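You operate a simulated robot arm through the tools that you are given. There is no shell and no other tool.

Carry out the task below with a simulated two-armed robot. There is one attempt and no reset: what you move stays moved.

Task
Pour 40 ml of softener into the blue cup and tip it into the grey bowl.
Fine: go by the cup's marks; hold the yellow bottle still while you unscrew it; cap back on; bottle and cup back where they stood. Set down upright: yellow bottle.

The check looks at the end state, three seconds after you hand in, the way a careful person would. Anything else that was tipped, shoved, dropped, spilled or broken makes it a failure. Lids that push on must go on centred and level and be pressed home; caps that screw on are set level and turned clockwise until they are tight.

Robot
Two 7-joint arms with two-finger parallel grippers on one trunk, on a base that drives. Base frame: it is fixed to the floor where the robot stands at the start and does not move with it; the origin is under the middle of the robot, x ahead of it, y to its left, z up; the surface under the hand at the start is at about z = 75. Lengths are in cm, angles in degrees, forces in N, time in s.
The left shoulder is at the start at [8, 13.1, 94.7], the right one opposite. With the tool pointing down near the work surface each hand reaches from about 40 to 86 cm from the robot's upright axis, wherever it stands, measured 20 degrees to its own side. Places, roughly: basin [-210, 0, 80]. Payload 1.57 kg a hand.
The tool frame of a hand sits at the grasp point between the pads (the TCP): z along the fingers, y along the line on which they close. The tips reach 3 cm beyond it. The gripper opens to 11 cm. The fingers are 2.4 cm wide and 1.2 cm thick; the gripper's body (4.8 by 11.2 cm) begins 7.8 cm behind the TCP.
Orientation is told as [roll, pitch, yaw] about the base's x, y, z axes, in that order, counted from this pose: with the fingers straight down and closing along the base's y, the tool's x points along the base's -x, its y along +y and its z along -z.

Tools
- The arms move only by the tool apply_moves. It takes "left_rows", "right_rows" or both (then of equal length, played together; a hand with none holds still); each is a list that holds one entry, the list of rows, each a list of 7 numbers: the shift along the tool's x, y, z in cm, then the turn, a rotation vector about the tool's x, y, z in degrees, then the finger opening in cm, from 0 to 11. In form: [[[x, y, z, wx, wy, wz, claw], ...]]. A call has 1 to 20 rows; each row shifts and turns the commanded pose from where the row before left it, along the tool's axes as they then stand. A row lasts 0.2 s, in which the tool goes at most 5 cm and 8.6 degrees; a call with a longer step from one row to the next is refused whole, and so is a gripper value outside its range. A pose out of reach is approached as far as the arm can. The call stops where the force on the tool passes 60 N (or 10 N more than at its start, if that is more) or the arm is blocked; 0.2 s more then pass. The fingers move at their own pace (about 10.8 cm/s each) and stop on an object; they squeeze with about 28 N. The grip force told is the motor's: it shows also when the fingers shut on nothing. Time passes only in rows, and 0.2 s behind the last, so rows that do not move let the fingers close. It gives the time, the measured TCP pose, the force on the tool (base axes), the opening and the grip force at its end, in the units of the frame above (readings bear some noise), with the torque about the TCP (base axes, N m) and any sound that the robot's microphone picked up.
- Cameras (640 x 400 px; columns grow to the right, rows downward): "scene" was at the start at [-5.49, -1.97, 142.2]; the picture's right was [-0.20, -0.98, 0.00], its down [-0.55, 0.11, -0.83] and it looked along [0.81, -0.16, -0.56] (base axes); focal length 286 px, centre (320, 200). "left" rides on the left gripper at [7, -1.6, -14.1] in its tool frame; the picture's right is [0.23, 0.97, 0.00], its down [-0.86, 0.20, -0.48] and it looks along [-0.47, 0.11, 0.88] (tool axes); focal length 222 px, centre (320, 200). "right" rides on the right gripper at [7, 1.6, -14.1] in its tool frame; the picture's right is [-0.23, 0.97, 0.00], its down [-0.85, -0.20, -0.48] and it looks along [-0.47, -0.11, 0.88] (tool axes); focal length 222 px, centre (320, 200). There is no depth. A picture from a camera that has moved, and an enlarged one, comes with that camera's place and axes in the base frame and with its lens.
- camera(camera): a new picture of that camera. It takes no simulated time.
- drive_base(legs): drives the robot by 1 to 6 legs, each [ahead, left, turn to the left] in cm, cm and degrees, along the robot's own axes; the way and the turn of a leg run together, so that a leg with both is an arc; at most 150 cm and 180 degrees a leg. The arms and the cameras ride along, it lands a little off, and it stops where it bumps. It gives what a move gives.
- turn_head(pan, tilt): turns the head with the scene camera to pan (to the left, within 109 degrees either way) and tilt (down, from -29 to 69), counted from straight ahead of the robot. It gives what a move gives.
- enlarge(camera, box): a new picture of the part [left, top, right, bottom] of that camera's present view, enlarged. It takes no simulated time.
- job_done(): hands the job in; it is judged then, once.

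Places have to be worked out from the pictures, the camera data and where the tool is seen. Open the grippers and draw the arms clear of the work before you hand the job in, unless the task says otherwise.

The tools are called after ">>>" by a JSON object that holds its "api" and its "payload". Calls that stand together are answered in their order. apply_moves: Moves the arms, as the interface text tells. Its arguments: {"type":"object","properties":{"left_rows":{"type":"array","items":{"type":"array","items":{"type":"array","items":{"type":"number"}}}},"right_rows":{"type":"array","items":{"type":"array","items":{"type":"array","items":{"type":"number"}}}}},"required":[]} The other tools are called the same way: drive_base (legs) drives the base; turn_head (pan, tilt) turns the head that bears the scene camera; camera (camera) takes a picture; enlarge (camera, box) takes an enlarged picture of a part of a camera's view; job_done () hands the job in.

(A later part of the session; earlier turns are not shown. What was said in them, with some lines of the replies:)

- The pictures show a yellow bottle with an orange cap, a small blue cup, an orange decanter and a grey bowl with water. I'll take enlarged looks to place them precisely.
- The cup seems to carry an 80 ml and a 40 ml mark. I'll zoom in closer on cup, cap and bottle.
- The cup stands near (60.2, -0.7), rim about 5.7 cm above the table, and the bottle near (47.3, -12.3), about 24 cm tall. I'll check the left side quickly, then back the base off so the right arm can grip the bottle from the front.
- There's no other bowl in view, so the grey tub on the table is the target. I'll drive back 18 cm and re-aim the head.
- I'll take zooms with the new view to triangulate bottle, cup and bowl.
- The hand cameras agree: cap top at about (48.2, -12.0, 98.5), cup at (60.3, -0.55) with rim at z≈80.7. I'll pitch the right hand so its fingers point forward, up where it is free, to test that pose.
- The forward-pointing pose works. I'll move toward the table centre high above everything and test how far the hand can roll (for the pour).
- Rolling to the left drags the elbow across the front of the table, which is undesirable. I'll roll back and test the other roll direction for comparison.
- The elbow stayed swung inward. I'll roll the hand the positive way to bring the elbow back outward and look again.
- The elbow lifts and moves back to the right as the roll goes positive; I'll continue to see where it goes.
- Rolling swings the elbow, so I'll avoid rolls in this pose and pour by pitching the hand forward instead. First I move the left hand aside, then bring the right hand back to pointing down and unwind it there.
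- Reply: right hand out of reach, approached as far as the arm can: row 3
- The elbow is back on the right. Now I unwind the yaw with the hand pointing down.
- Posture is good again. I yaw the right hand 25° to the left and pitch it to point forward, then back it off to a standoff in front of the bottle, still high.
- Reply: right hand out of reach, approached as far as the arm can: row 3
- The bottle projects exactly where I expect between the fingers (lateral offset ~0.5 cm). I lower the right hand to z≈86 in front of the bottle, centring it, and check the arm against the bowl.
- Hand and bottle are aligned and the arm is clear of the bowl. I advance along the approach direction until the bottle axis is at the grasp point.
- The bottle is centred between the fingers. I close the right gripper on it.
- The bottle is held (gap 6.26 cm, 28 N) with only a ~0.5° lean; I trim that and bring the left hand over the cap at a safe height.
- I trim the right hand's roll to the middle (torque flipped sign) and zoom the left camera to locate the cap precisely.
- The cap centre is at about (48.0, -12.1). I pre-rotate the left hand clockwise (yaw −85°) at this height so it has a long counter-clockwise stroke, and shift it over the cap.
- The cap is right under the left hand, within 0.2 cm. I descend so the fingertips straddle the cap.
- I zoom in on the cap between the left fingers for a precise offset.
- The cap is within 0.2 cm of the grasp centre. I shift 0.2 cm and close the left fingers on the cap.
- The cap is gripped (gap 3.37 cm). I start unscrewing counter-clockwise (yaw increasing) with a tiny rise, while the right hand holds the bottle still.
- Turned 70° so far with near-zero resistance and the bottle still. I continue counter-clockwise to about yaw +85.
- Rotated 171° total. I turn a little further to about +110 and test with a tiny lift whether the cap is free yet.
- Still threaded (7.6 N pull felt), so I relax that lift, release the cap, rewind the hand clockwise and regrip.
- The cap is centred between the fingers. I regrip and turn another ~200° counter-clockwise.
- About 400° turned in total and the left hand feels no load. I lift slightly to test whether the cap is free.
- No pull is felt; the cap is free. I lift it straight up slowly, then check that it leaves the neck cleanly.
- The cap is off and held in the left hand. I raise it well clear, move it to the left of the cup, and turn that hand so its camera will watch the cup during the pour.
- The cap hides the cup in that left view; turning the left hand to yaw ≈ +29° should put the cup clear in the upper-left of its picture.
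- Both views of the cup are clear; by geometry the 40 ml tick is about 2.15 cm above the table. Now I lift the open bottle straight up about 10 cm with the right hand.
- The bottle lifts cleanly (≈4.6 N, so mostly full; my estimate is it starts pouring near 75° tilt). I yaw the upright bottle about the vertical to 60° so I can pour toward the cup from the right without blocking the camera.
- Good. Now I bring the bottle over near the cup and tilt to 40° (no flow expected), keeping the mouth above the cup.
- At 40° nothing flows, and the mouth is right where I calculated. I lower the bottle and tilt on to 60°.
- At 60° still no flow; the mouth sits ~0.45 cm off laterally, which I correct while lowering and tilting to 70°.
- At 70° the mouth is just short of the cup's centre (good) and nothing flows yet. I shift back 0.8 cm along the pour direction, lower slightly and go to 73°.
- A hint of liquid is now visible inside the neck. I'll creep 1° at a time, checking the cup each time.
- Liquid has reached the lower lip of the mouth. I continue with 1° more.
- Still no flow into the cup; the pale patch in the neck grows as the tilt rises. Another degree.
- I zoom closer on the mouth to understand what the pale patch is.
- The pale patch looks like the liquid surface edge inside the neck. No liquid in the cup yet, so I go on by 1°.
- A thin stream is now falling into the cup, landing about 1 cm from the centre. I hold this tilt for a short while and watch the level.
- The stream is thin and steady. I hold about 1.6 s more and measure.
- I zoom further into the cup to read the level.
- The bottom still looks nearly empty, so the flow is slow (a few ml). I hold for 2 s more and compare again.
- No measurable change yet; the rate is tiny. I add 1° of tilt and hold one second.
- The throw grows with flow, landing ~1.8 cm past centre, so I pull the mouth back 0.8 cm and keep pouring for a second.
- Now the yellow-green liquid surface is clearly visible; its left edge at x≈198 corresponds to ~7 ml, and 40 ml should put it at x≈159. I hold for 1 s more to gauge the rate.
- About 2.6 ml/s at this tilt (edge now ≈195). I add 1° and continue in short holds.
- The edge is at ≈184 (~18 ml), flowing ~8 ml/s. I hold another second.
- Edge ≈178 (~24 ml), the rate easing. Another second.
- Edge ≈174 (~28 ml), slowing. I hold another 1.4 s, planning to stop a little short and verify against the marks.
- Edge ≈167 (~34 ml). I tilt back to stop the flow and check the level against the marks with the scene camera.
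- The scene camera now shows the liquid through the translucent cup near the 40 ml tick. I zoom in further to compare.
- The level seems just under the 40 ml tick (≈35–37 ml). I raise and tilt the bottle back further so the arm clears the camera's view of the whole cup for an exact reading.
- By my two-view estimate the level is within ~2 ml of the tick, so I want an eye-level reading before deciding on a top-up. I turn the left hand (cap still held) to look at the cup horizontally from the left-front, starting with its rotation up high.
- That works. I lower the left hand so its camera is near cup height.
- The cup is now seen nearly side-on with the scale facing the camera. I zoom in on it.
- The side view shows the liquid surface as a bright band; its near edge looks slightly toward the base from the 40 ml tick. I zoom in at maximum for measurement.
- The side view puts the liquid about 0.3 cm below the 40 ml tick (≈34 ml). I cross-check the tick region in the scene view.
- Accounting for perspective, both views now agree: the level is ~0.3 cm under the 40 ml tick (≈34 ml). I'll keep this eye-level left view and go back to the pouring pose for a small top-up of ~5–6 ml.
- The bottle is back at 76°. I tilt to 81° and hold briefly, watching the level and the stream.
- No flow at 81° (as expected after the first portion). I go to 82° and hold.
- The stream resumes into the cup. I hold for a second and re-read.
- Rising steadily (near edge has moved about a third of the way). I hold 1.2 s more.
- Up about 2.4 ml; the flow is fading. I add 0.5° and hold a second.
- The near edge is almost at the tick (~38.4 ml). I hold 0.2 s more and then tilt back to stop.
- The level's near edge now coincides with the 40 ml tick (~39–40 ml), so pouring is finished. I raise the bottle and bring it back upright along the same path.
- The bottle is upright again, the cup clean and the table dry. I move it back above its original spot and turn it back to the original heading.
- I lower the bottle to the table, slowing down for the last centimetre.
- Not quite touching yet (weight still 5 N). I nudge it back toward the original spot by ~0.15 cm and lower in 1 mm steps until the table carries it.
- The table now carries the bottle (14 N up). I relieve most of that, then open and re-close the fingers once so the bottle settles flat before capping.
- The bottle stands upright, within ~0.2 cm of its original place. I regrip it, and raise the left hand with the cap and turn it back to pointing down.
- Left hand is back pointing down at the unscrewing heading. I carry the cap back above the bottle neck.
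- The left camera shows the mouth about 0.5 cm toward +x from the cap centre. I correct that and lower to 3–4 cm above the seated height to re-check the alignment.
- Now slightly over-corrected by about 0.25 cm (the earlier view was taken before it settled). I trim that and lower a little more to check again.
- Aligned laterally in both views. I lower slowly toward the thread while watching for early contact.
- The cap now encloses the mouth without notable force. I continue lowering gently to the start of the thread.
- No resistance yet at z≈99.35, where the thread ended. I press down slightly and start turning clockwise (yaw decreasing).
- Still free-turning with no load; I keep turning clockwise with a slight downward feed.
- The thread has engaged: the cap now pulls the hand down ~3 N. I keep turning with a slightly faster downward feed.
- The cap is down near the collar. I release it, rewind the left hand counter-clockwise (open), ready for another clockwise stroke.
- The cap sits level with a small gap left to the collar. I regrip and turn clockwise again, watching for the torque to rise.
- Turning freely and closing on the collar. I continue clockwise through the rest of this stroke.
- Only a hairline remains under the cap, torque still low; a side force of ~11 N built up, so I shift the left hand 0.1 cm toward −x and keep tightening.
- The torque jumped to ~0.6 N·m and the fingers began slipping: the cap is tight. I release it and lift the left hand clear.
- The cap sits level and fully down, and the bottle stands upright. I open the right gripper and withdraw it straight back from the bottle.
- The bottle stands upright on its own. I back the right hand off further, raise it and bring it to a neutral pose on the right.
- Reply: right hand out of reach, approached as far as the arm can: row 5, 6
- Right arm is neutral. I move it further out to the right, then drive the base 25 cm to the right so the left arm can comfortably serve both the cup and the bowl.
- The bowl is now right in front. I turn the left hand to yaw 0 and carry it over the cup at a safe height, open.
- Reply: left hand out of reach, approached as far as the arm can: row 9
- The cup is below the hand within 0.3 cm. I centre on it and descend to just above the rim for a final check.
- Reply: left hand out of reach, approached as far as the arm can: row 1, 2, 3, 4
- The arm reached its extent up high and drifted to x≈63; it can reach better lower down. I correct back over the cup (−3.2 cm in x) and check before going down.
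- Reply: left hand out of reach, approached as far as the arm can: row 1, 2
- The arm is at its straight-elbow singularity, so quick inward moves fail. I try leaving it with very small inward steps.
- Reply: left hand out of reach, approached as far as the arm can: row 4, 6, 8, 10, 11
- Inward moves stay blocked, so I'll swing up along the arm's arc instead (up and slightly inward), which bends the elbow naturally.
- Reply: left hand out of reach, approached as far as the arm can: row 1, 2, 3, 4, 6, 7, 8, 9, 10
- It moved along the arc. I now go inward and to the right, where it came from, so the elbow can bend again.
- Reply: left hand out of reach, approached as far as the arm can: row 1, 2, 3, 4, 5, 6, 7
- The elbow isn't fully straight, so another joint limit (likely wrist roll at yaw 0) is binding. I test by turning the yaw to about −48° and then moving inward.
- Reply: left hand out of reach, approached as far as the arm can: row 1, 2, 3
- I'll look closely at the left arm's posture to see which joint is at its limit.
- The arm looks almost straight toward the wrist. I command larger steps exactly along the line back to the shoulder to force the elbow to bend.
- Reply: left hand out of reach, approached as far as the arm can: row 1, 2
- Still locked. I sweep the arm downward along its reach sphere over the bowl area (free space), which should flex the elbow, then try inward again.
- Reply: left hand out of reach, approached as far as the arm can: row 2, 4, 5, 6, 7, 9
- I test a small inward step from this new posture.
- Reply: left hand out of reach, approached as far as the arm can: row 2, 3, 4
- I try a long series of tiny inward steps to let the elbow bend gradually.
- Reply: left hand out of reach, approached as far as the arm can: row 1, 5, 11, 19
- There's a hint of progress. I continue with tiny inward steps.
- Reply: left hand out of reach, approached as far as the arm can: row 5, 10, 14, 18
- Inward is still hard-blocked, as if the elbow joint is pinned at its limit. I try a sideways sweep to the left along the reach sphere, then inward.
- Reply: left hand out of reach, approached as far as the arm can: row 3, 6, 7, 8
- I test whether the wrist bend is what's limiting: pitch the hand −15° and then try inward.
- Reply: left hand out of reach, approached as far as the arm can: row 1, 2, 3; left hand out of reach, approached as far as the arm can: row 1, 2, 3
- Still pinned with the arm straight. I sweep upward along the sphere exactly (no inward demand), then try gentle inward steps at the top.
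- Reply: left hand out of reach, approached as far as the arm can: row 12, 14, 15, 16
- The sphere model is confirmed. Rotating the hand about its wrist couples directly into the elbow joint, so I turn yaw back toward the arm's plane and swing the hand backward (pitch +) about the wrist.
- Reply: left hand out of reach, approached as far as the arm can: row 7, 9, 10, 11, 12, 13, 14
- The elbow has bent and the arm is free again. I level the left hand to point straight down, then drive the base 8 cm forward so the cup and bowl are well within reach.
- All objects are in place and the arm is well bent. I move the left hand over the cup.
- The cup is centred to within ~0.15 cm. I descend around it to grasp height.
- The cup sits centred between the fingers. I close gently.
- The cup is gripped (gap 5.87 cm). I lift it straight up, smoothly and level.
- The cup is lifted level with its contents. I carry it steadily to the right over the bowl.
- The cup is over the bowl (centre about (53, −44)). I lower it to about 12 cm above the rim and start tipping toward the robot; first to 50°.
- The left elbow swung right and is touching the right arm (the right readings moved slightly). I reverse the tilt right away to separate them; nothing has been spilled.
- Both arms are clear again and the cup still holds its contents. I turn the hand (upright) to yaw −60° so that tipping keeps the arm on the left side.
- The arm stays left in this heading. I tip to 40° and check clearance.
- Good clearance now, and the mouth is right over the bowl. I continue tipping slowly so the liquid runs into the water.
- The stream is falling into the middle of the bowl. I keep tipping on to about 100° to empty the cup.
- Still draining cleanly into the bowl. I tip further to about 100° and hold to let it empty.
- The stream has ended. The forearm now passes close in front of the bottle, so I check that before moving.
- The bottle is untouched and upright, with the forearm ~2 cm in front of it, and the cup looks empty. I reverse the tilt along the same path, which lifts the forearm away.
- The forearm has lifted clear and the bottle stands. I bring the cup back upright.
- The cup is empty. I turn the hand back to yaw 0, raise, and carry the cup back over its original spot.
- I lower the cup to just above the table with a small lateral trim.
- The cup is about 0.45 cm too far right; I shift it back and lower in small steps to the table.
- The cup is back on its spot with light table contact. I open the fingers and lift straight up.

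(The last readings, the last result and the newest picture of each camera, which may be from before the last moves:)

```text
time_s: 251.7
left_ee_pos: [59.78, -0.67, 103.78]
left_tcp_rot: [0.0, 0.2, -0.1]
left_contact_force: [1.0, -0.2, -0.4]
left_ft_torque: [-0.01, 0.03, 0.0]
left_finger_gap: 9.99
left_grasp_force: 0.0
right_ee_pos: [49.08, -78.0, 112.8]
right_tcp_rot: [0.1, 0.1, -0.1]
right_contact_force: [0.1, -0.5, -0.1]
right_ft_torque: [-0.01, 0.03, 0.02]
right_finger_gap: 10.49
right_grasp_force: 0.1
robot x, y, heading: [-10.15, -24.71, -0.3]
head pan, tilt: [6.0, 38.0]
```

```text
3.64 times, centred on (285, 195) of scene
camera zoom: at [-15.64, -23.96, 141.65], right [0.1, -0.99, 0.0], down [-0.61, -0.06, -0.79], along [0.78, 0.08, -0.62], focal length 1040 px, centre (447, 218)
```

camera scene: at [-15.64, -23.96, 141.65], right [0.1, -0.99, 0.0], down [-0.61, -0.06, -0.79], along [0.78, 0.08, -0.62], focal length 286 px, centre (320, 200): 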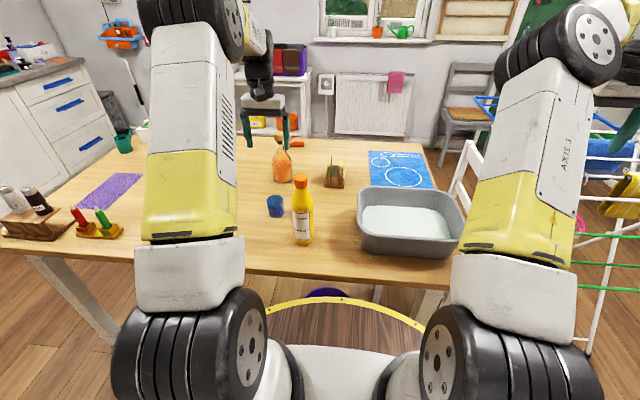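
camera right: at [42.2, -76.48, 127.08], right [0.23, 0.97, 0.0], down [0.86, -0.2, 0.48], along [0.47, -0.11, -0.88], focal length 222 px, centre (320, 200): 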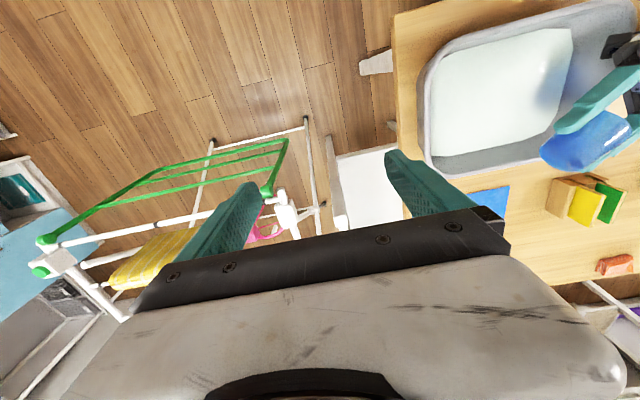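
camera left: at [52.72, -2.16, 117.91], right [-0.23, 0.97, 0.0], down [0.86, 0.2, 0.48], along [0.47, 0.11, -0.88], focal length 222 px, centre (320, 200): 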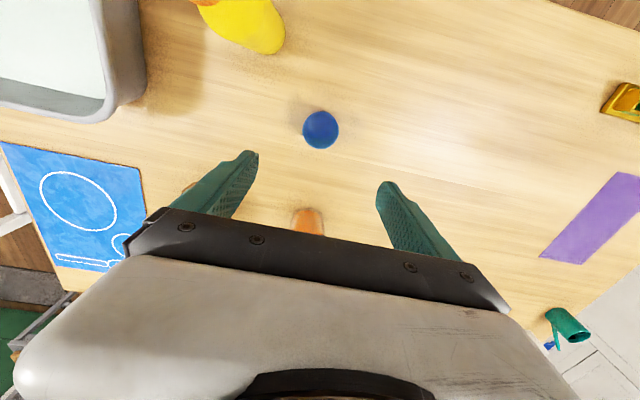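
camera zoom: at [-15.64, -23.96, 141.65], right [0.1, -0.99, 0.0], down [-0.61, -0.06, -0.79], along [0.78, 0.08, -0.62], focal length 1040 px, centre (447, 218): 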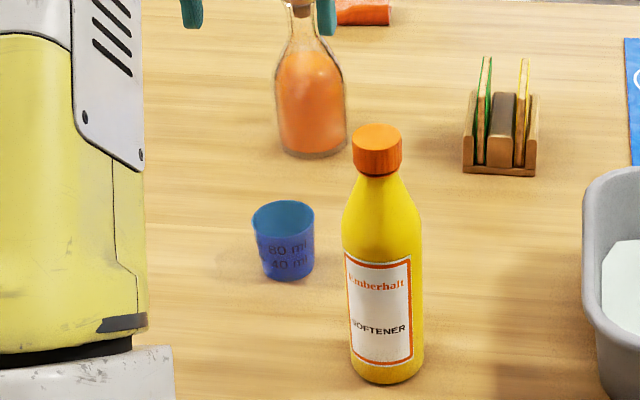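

Cup and bottle are back in place. I zoom in to verify the cap, the cup's emptiness and that nothing is spilled.

>>> {"api": "enlarge", "payload": {"camera": "scene", "box": [286, 170, 316, 250]}}

>>> {"api": "enlarge", "payload": {"camera": "left", "box": [280, 90, 360, 150]}}

>>> {"api": "enlarge", "payload": {"camera": "scene", "box": [340, 140, 480, 270]}}

>>> {"api": "enlarge", "payload": {"camera": "scene", "box": [288, 170, 316, 196]}}

```text
5.00 times, centred on (301, 210) of scene
camera zoom: at [-15.64, -23.96, 141.65], right [0.1, -0.99, 0.0], down [-0.61, -0.06, -0.79], along [0.78, 0.08, -0.62], focal length 1430 px, centre (415, 150)
```

zoom: 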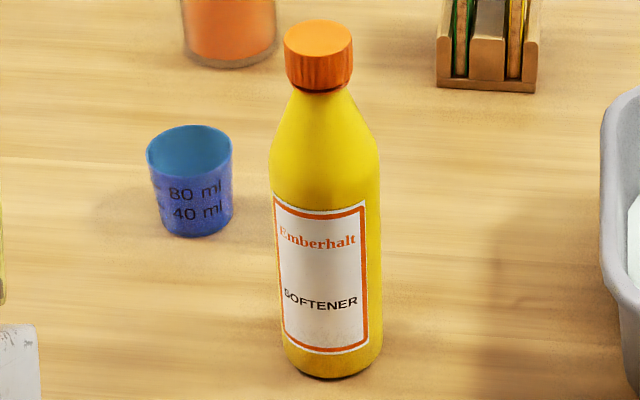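

```text
6.67 times, centred on (320, 120) of left
camera zoom: at [52.72, -2.16, 117.91], right [-0.23, 0.97, 0.0], down [0.86, 0.2, 0.48], along [0.47, 0.11, -0.88], focal length 1481 px, centre (320, 733)
```

zoom: 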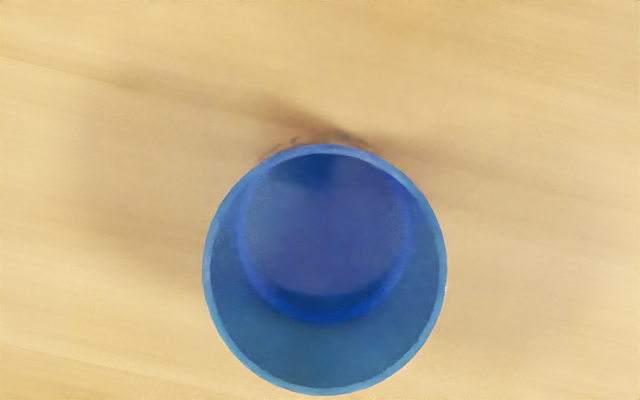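

```text
3.08 times, centred on (410, 205) of scene
camera zoom: at [-15.64, -23.96, 141.65], right [0.1, -0.99, 0.0], down [-0.61, -0.06, -0.79], along [0.78, 0.08, -0.62], focal length 880 px, centre (43, 185)
```

zoom: 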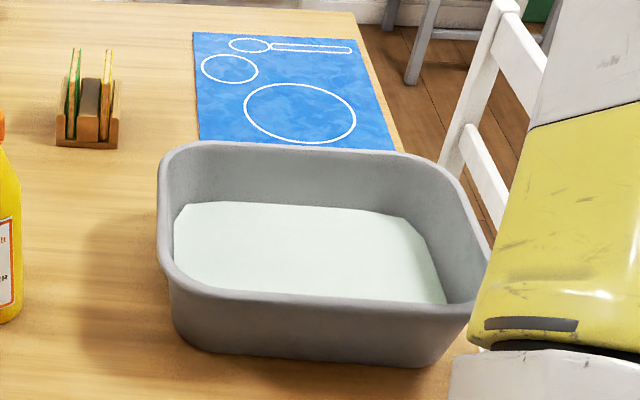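

```text
15.38 times, centred on (302, 183) of scene
camera zoom: at [-15.64, -23.96, 141.65], right [0.1, -0.99, 0.0], down [-0.61, -0.06, -0.79], along [0.78, 0.08, -0.62], focal length 4402 px, centre (597, 462)
```

zoom: 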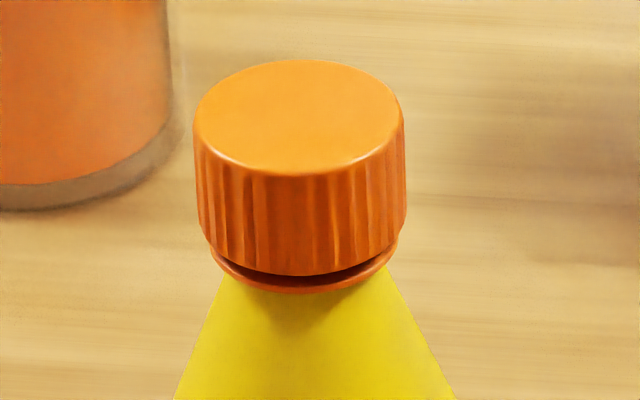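

The cap sits level and was driven to its stop (torque jumped to ~0.6 N·m), the cup is empty and the table dry. I raise and withdraw the left hand.

>>> {"api": "apply_moves", "payload": {"left_rows": [[[0.5, 0, -3, 0, 0, 0, 10], [1, 0, -3, 0, 0, 0, 10], [2, 0.5, -3, 0, 0, 0, 10], [2.5, 0.8, -3, 0, 0, 0, 10], [2.5, 0.8, -2, 0, 0, 0, 10], [2.5, 0.8, -1, 0, 0, 0, 10], [2.5, 0.8, 0, 0, 0, 0, 10]]]}}

>>> {"api": "drive_base", "payload": {"legs": [[-15, 0, 0]]}}

>>> {"api": "camera", "payload": {"camera": "scene"}}

```text
time_s: 253.3
left_ee_pos: [46.31, 3.42, 118.73]
left_tcp_rot: [0.1, 0.0, 0.0]
left_contact_force: [0.0, -0.1, 0.0]
left_ft_torque: [0.01, 0.03, 0.02]
left_finger_gap: 10.0
left_grasp_force: 0.0
right_ee_pos: [49.1, -78.0, 112.86]
right_tcp_rot: [0.1, 0.1, -0.2]
right_contact_force: [0.3, 0.0, -0.3]
right_ft_torque: [0.02, 0.03, 0.01]
right_finger_gap: 10.51
right_grasp_force: 0.0
robot x, y, heading: [-10.48, -24.79, -0.1]
head pan, tilt: [6.0, 38.0]
```

```text
time_s: 254.7
left_ee_pos: [31.18, 3.64, 118.72]
left_tcp_rot: [0.1, 0.0, 0.3]
left_contact_force: [0.1, -1.2, -2.1]
left_ft_torque: [-0.06, 0.01, 0.01]
left_finger_gap: 9.99
left_grasp_force: 0.2
right_ee_pos: [34.37, -77.66, 112.84]
right_tcp_rot: [0.0, 0.0, 0.2]
right_contact_force: [0.1, -0.3, -0.4]
right_ft_torque: [0.02, 0.03, -0.01]
right_finger_gap: 10.5
right_grasp_force: 0.0
robot x, y, heading: [-25.06, -24.7, 0.1]
head pan, tilt: [6.0, 38.0]
```

```text
taken
camera scene: at [-30.6, -24.01, 141.65], right [0.11, -0.99, 0.0], down [-0.61, -0.07, -0.79], along [0.78, 0.09, -0.62], focal length 286 px, centre (320, 200)
```

scene: 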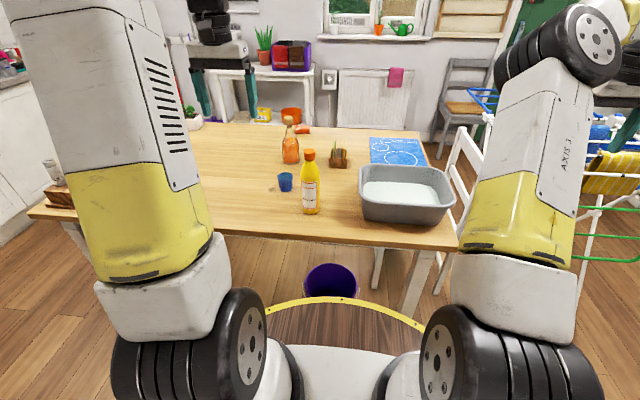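

The capped yellow bottle stands upright in its place. The blue cup is empty and back where it stood, the bowl holds the softener, and both grippers are open and clear. I hand the job in.

>>> {"api": "job_done", "payload": {}}

```text
The job is handed in.
```

I poured about 39–40 ml of softener to the cup's 40 ml mark and tipped it all into the grey bowl. The job is handed in.

- **Amount:** I read the level side-on against the mark and topped up once. The surface met the 40 ml tick to within about 1 ml.
- **Yellow bottle:** It was held still while I unscrewed it. The cap is back on level and turned clockwise until it stopped hard. The bottle stands upright about 0.2 cm from where it started.
- **Blue cup:** It is empty and back on its spot.
- **Spills and contact:** I saw no spill on the table, and nothing on the table was knocked. The robot's left elbow brushed its own right arm once while I was tipping the cup. I backed off and tipped from a different angle.
- **Robot:** Both grippers are open and clear of the work. The base finished about 25 cm back and 25 cm to the right of where it started.
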